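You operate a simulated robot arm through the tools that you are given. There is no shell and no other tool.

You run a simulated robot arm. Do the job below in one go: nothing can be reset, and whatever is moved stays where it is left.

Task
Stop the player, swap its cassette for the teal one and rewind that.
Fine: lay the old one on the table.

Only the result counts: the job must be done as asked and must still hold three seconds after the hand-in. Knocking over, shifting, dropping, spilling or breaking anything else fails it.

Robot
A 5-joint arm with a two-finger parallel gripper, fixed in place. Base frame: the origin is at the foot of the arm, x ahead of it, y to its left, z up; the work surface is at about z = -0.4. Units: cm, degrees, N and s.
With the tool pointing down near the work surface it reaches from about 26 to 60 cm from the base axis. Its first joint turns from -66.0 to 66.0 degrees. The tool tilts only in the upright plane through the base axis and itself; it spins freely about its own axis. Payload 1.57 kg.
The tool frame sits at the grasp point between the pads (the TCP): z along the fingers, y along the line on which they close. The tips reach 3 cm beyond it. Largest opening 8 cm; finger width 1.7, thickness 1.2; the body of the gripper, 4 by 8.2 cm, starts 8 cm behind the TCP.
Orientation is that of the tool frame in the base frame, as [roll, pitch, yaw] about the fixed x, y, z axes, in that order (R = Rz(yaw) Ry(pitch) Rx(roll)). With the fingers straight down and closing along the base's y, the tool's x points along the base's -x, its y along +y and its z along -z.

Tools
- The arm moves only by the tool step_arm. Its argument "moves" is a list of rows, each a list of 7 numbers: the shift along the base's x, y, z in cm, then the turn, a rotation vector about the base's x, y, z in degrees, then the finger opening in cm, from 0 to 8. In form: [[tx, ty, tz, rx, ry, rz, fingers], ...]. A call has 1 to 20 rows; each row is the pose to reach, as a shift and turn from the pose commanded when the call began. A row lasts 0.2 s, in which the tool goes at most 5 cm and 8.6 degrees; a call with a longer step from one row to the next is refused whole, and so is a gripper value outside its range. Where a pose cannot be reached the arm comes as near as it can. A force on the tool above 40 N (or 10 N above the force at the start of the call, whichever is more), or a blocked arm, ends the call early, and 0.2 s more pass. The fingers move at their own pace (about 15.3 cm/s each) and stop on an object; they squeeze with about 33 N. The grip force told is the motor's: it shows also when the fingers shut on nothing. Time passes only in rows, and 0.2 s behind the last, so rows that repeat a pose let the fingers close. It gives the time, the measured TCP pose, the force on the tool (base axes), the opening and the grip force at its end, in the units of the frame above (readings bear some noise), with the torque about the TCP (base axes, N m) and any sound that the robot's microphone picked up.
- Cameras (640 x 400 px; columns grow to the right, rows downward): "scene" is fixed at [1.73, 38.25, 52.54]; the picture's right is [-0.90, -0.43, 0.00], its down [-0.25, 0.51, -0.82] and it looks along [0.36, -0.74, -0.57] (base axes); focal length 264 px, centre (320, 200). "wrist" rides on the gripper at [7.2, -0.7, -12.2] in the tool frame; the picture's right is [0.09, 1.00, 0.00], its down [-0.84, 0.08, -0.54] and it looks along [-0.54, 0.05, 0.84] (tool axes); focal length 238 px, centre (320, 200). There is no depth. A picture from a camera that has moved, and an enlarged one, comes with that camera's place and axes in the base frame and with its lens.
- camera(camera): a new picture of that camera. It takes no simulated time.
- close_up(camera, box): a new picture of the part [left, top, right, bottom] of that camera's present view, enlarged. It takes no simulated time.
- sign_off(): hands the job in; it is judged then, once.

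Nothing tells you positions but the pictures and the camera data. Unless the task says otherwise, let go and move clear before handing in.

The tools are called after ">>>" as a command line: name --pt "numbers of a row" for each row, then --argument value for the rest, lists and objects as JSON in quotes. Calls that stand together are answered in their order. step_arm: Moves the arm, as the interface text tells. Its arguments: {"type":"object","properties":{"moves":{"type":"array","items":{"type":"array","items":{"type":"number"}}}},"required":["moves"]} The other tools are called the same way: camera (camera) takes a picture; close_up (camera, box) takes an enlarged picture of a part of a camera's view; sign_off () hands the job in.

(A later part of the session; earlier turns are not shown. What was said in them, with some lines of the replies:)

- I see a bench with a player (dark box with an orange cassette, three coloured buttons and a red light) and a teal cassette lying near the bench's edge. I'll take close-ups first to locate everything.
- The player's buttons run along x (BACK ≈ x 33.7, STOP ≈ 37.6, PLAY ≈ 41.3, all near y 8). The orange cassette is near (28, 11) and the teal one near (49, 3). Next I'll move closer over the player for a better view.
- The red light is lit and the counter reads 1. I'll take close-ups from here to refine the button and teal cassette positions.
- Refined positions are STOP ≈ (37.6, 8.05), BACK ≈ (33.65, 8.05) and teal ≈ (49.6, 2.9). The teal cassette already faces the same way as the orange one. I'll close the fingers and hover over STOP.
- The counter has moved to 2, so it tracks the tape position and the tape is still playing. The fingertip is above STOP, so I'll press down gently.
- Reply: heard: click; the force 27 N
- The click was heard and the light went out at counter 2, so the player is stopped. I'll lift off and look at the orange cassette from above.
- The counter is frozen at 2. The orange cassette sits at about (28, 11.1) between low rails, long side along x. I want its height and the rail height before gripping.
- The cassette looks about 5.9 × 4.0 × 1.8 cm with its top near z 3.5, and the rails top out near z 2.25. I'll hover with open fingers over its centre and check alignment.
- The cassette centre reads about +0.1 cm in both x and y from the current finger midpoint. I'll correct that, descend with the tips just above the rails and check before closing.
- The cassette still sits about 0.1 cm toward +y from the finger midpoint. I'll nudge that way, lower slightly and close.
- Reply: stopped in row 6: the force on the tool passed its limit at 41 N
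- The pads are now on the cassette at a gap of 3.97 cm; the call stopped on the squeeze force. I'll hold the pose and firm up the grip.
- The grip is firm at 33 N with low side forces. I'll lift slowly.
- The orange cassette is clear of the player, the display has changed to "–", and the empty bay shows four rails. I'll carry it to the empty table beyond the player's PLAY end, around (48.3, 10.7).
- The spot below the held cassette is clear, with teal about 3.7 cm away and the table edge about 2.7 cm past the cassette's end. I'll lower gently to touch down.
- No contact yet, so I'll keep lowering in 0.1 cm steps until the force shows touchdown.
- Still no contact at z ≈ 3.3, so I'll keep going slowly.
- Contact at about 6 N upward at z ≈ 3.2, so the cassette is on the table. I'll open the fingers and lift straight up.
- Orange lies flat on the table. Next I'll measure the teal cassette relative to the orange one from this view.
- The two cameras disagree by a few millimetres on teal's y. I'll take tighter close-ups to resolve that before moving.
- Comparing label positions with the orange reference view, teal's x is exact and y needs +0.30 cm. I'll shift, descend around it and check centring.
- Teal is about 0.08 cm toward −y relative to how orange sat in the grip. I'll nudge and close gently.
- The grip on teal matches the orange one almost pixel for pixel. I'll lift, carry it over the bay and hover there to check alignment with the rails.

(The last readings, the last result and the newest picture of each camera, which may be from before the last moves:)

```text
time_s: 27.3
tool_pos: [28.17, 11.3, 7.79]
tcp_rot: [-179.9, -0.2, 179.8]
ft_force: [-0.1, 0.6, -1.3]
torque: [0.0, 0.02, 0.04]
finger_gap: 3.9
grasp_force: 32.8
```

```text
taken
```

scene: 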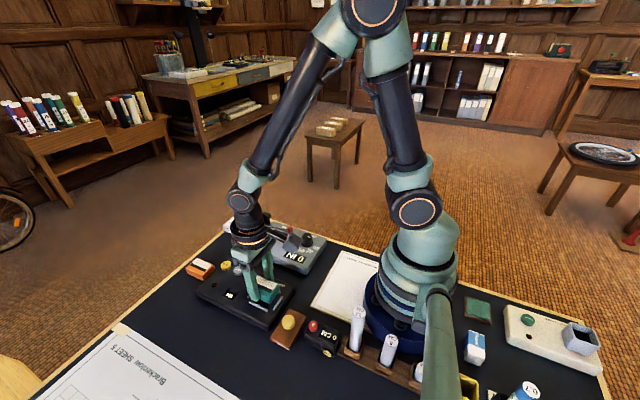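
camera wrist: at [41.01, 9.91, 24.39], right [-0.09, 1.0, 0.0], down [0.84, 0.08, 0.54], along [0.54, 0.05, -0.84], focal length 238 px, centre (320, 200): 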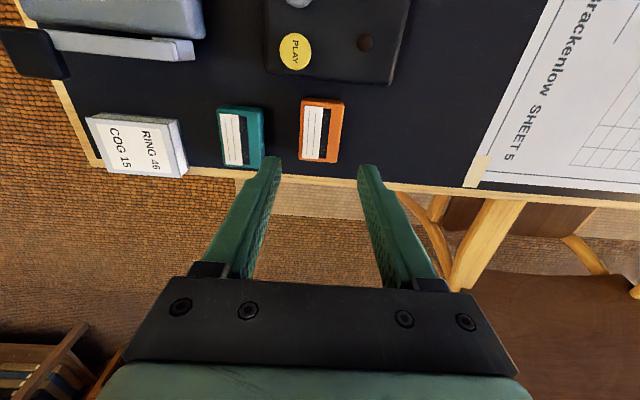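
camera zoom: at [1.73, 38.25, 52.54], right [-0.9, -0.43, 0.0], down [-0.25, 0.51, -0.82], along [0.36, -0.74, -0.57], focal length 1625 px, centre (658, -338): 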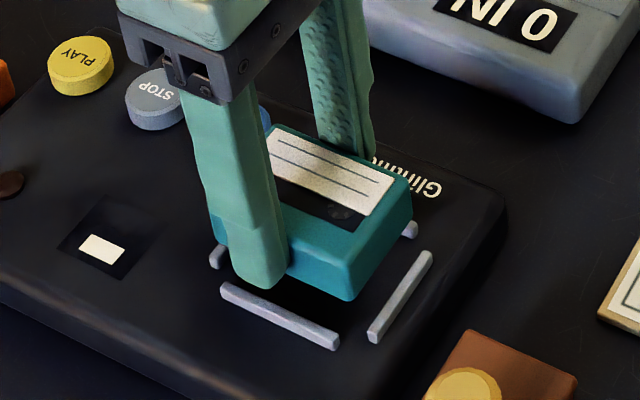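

Teal hovers over the bay, and the wrist position matches the reference within 0.03 cm. I'll lower it gently into the bay.

>>> step_arm --pt "0.03 0 -0.6 0 0 0 3" --pt "0.03 0 -1.1 0 0 0 3" --pt "0.03 0 -1.5 0 0 0 3" --pt "0.03 0 -1.7 0 0 0 3" --pt "0.03 0 -1.8 0 0 0 3" --pt "0.03 0 -1.8 0 0 0 3"

>>> close_up --camera "wrist" --box '[250, 110, 410, 210]'

>>> close_up --camera "scene" --box '[240, 270, 290, 310]'

```text
time_s: 28.7
tool_pos: [28.16, 11.21, 6.02]
tcp_rot: [180.0, 0.0, 179.9]
ft_force: [0.5, 0.1, 0.2]
torque: [0.04, -0.01, 0.01]
finger_gap: 3.89
grasp_force: 33.1
```

```text
4.00 times, centred on (330, 160) of wrist
camera zoom: at [20.97, 10.43, 18.15], right [-0.09, 1.0, 0.0], down [0.84, 0.08, 0.54], along [0.54, 0.05, -0.84], focal length 953 px, centre (280, 360)
```

zoom: 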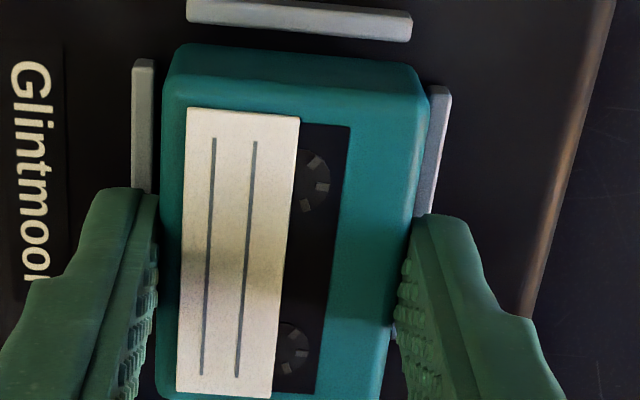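

```text
10.00 times, centred on (265, 290) of scene
camera zoom: at [1.73, 38.25, 52.54], right [-0.9, -0.43, 0.0], down [-0.25, 0.51, -0.82], along [0.36, -0.74, -0.57], focal length 2641 px, centre (870, -700)
```

zoom: 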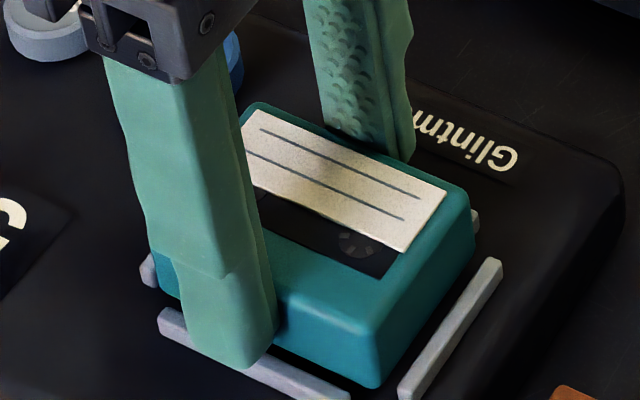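

The cassette is between the rails and the display is already showing a digit. I'll lower the last few millimetres until it seats.

>>> step_arm --pt "0 0 -0.1 0 0 0 3" --pt "0 0 -0.2 0 0 0 3" --pt "0 0 -0.2 0 0 0 3"

```text
time_s: 29.5
tool_pos: [28.14, 11.29, 5.77]
tcp_rot: [-179.9, -0.1, 180.0]
ft_force: [-0.5, 0.0, 0.2]
torque: [0.0, -0.03, -0.01]
finger_gap: 3.89
grasp_force: 33.0
```

>>> step_arm --pt "0 0 -0.06 0 0 0 3" --pt "0 0 -0.12 0 0 0 3" --pt "0 0 -0.12 0 0 0 3"

>>> close_up --camera "scene" --box '[225, 270, 290, 315]'

```text
time_s: 30.3
tool_pos: [28.16, 11.28, 5.65]
tcp_rot: [179.9, -0.2, 179.9]
ft_force: [-2.2, -1.1, 7.6]
torque: [-0.01, 0.06, 0.02]
finger_gap: 3.88
grasp_force: 33.4
```

```text
8.89 times, centred on (258, 292) of scene
camera zoom: at [1.73, 38.25, 52.55], right [-0.9, -0.43, 0.0], down [-0.25, 0.51, -0.82], along [0.36, -0.74, -0.57], focal length 2347 px, centre (876, -622)
```

zoom: 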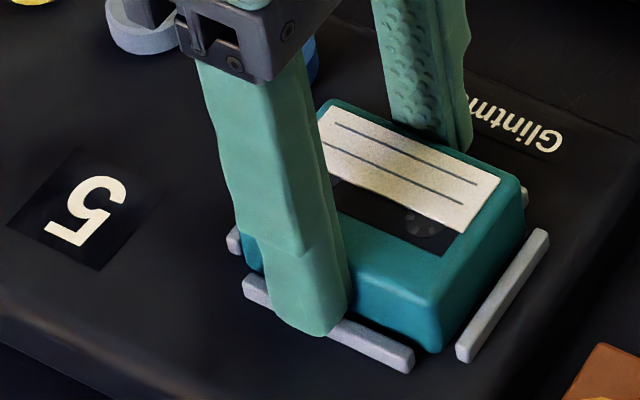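

Seated: about 7.6 N upward contact and the counter now shows 5 for the teal tape. I'll release, lift clear and check.

>>> step_arm --pt "0 0 0.03 0 0 0 4.1" --pt "0 0 0.03 0 0 0 4.8" --pt "0 0 0.03 0 0 0 5.2" --pt "0 0 1 0 0 0 5.2" --pt "0 0 3 0 0 0 5.2" --pt "0 0 6 0 0 0 5.2" --pt "0 0 6 0 0 0 5.2"

>>> close_up --camera "scene" --box '[190, 240, 300, 320]'

>>> close_up --camera "wrist" --box '[240, 70, 420, 190]'

```text
time_s: 31.9
tool_pos: [28.31, 11.2, 11.7]
tcp_rot: [-180.0, 0.0, 179.9]
ft_force: [0.1, -0.3, -0.9]
torque: [0.02, 0.01, -0.01]
finger_gap: 5.18
grasp_force: 0.1
```

```text
5.00 times, centred on (245, 280) of scene
camera zoom: at [1.73, 38.25, 52.54], right [-0.9, -0.43, 0.0], down [-0.25, 0.51, -0.82], along [0.36, -0.74, -0.57], focal length 1320 px, centre (695, -200)
```

zoom: 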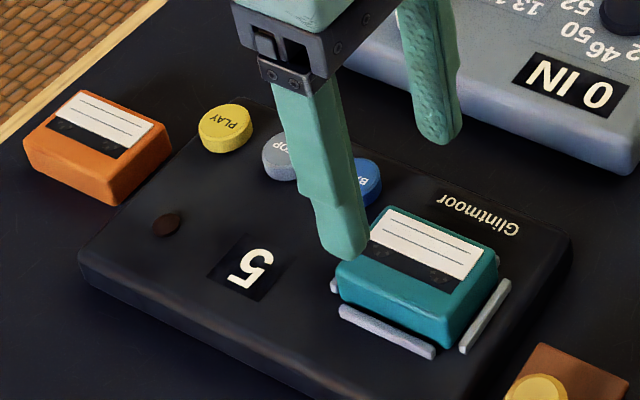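

```text
3.33 times, centred on (330, 130) of wrist
camera zoom: at [21.03, 10.45, 23.83], right [-0.09, 1.0, 0.0], down [0.84, 0.08, 0.54], along [0.54, 0.05, -0.84], focal length 794 px, centre (287, 433)
```

zoom: 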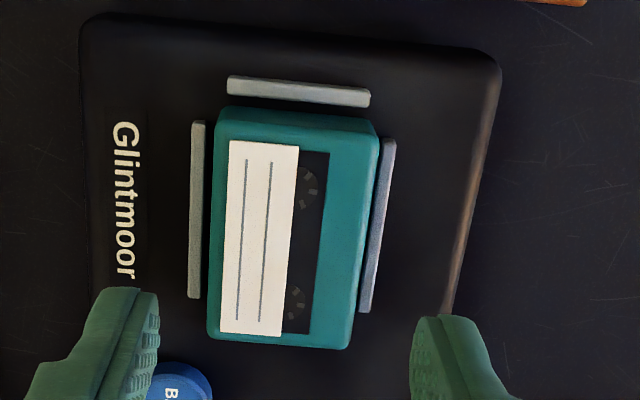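

Teal is seated squarely within the rails, stopped, with the counter at 5. Next I'll close the fingers and press BACK at about (33.75, 8.1).

>>> step_arm --pt "1.5 -0.8 0 0 0 0 3" --pt "3.5 -2 0 0 0 0 1" --pt "5.5 -3.12 -0.5 0 0 0 0" --pt "5.5 -3.12 -2 0 0 0 0" --pt "5.5 -3.12 -3.5 0 0 0 0" --pt "5.5 -3.12 -3.5 0 0 0 0"

>>> close_up --camera "wrist" --box '[240, 90, 420, 210]'

>>> close_up --camera "scene" --box '[210, 245, 290, 305]'

```text
time_s: 33.3
tool_pos: [33.77, 8.11, 8.05]
tcp_rot: [-180.0, 0.1, 179.9]
ft_force: [-0.3, -0.2, 0.2]
torque: [-0.02, 0.04, 0.0]
finger_gap: 0.0
grasp_force: 21.8
```

```text
3.33 times, centred on (330, 150) of wrist
camera zoom: at [26.45, 7.33, 20.31], right [-0.09, 1.0, 0.0], down [0.84, 0.08, 0.54], along [0.54, 0.05, -0.84], focal length 794 px, centre (287, 367)
```

zoom: 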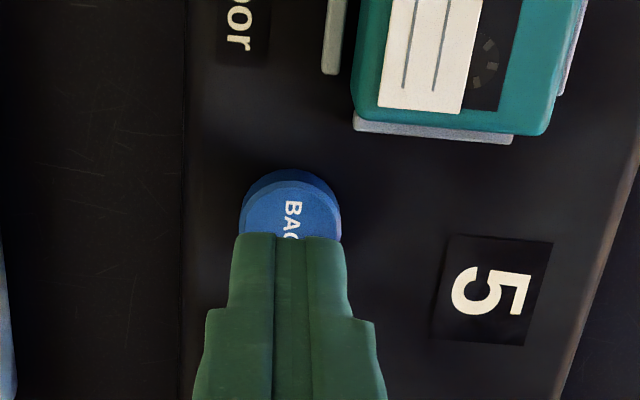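

```text
6.67 times, centred on (250, 275) of scene
camera zoom: at [1.74, 38.25, 52.54], right [-0.9, -0.43, 0.0], down [-0.25, 0.51, -0.82], along [0.36, -0.74, -0.57], focal length 1760 px, centre (787, -300)
```

zoom: 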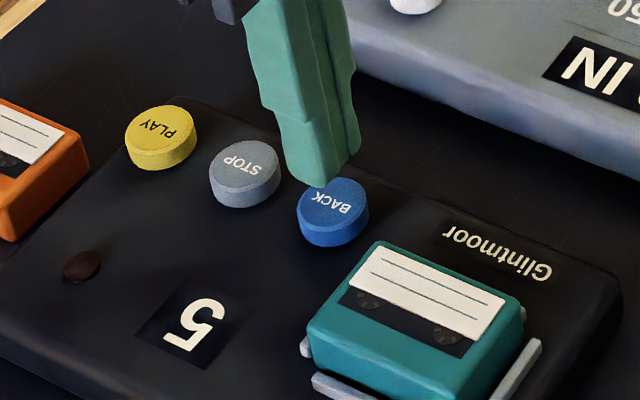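

The fingertip lines up with BACK's centre in both views, so I'll press down gently.

>>> step_arm --pt "0 0 -1.0 0 0 0 0" --pt "0 0 -1.7 0 0 0 0" --pt "0 0 -2.1 0 0 0 0" --pt "0 0 -2.4 0 0 0 0" --pt "0 0 -2.6 0 0 0 0" --pt "0 0 -2.7 0 0 0 0"

>>> close_up --camera "scene" --box '[210, 245, 290, 305]'

```text
time_s: 34.7
tool_pos: [33.65, 8.23, 5.45]
tcp_rot: [-179.9, -0.1, 179.9]
ft_force: [-7.8, 1.9, 25.0]
torque: [0.04, 0.26, -0.15]
finger_gap: 0.0
grasp_force: 21.0
heard: click
```

```text
6.67 times, centred on (250, 275) of scene
camera zoom: at [1.73, 38.25, 52.55], right [-0.9, -0.43, 0.0], down [-0.24, 0.51, -0.82], along [0.36, -0.74, -0.57], focal length 1760 px, centre (787, -300)
```

zoom: 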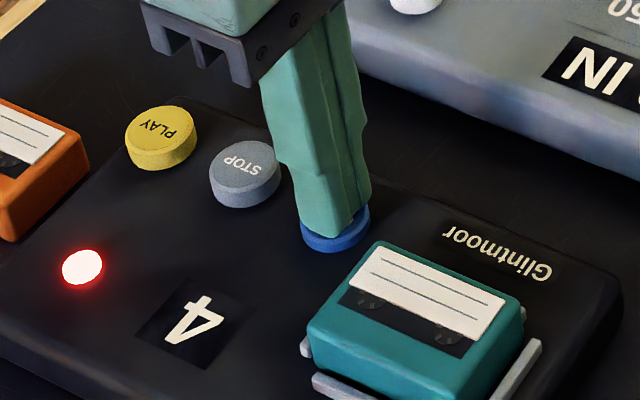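

BACK clicked, the light came on and the counter dropped to 4. I'll lift off and see whether it keeps rewinding on its own.

>>> step_arm --pt "0 0 1.5 0 0 0 0" --pt "0 0 4 0 0 0 0" --pt "0 0 7 0 0 0 0"

>>> close_up --camera "scene" --box '[190, 240, 300, 320]'

```text
time_s: 35.5
tool_pos: [33.71, 8.1, 12.52]
tcp_rot: [-179.9, -0.1, 179.9]
ft_force: [-0.4, 0.7, 0.6]
torque: [0.0, -0.01, 0.02]
finger_gap: 0.01
grasp_force: 21.6
```

```text
5.00 times, centred on (245, 280) of scene
camera zoom: at [1.74, 38.25, 52.54], right [-0.9, -0.43, 0.0], down [-0.25, 0.51, -0.82], along [0.36, -0.74, -0.57], focal length 1320 px, centre (695, -200)
```

zoom: 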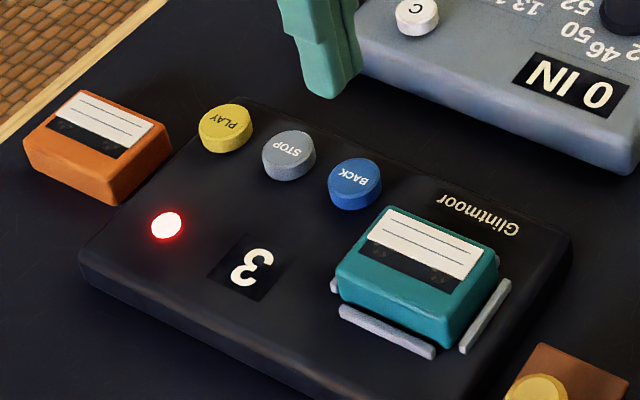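

It keeps rewinding by itself and is at 3. I'll wait clear of the player and watch the counter.

>>> step_arm --pt "0 0 2 0 0 0 0" --pt "0 0 3 0 0 0 0" --pt "0 0 3 0 0 0 0" --pt "0 0 3 0 0 0 0" --pt "0 0 3 0 0 0 0"

>>> close_up --camera "scene" --box '[190, 240, 300, 320]'

```text
time_s: 36.7
tool_pos: [33.61, 8.1, 15.39]
tcp_rot: [-180.0, -0.1, 179.9]
ft_force: [0.5, -0.3, 0.2]
torque: [-0.03, -0.03, 0.0]
finger_gap: 0.01
grasp_force: 21.5
```

```text
5.00 times, centred on (245, 280) of scene
camera zoom: at [1.73, 38.25, 52.54], right [-0.9, -0.43, 0.0], down [-0.25, 0.51, -0.82], along [0.36, -0.74, -0.57], focal length 1320 px, centre (695, -200)
```

zoom: 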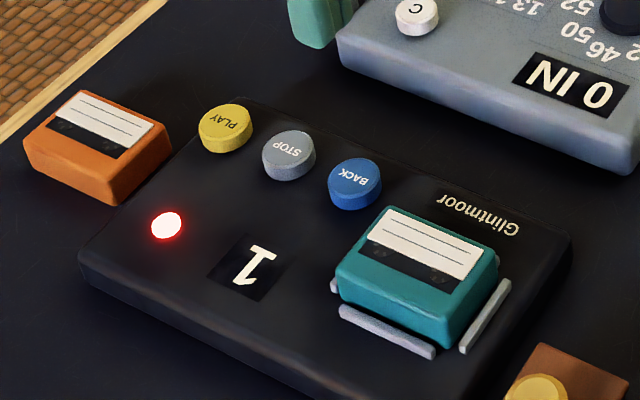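

The counter is at 1 and still falling, so I'll wait a bit longer.

>>> step_arm --pt "0 0 1 0 0 0 0" --pt "0 0 1 0 0 0 0" --pt "0 0 1 0 0 0 0" --pt "0 0 1 0 0 0 0" --pt "0 0 1 0 0 0 0"

>>> close_up --camera "scene" --box '[190, 240, 300, 320]'

```text
time_s: 37.9
tool_pos: [33.78, 8.05, 16.45]
tcp_rot: [-180.0, -0.2, 179.9]
ft_force: [0.0, 0.2, 0.1]
torque: [-0.01, 0.02, -0.02]
finger_gap: 0.0
grasp_force: 21.5
```

```text
5.00 times, centred on (245, 280) of scene
camera zoom: at [1.73, 38.25, 52.54], right [-0.9, -0.43, 0.0], down [-0.25, 0.51, -0.82], along [0.36, -0.74, -0.57], focal length 1320 px, centre (695, -200)
```

zoom: 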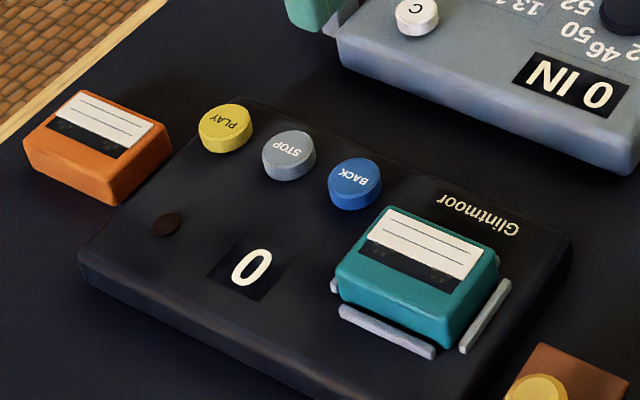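

The counter reads 0 and the light went out on its own, so teal is fully rewound and stopped. I'll move the arm well clear and confirm everything holds.

>>> step_arm --pt "0 0 3 0 0 0 0" --pt "0 0 6 0 0 0 0" --pt "0 0 10 0 0 0 2" --pt "0 0 12 0 0 0 4" --pt "0 0 12 0 0 0 4" --pt "0 0 12 0 0 0 4" --pt "0 0 12 0 0 0 4" --pt "0 0 12 0 0 0 4" --pt "0 0 12 0 0 0 4" --pt "0 0 12 0 0 0 4"

>>> camera --camera "scene"

>>> close_up --camera "scene" --box '[180, 200, 340, 340]'

```text
time_s: 40.1
tool_pos: [33.76, 8.12, 28.39]
tcp_rot: [-180.0, -0.1, 179.9]
ft_force: [0.2, 0.2, -0.6]
torque: [-0.01, -0.01, 0.01]
finger_gap: 4.0
grasp_force: 0.0
```

```text
taken
```

scene: 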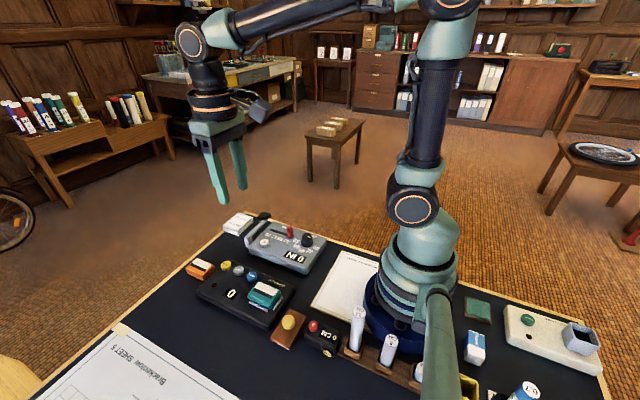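

```text
2.86 times, centred on (260, 270) of scene
camera zoom: at [1.73, 38.25, 52.54], right [-0.9, -0.43, 0.0], down [-0.25, 0.51, -0.82], along [0.36, -0.74, -0.57], focal length 754 px, centre (491, 0)
```

zoom: 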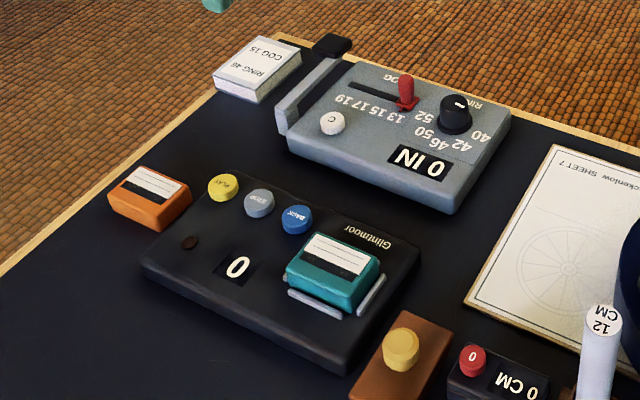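

The player is stopped at counter 0 with the teal cassette seated. The orange cassette lies flat on the table, everything else looks unmoved and the arm is clear, so I'm handing in.

>>> sign_off

```text
The job is handed in.
```

The job is done and handed in. I stopped the player, swapped its orange cassette for the teal one, and rewound the teal tape until the counter read 0. The player then stopped by itself and its light went out.

The orange cassette lies flat on the table just past the PLAY end of the player. In the final pictures nothing else looked moved, and the arm is well clear.
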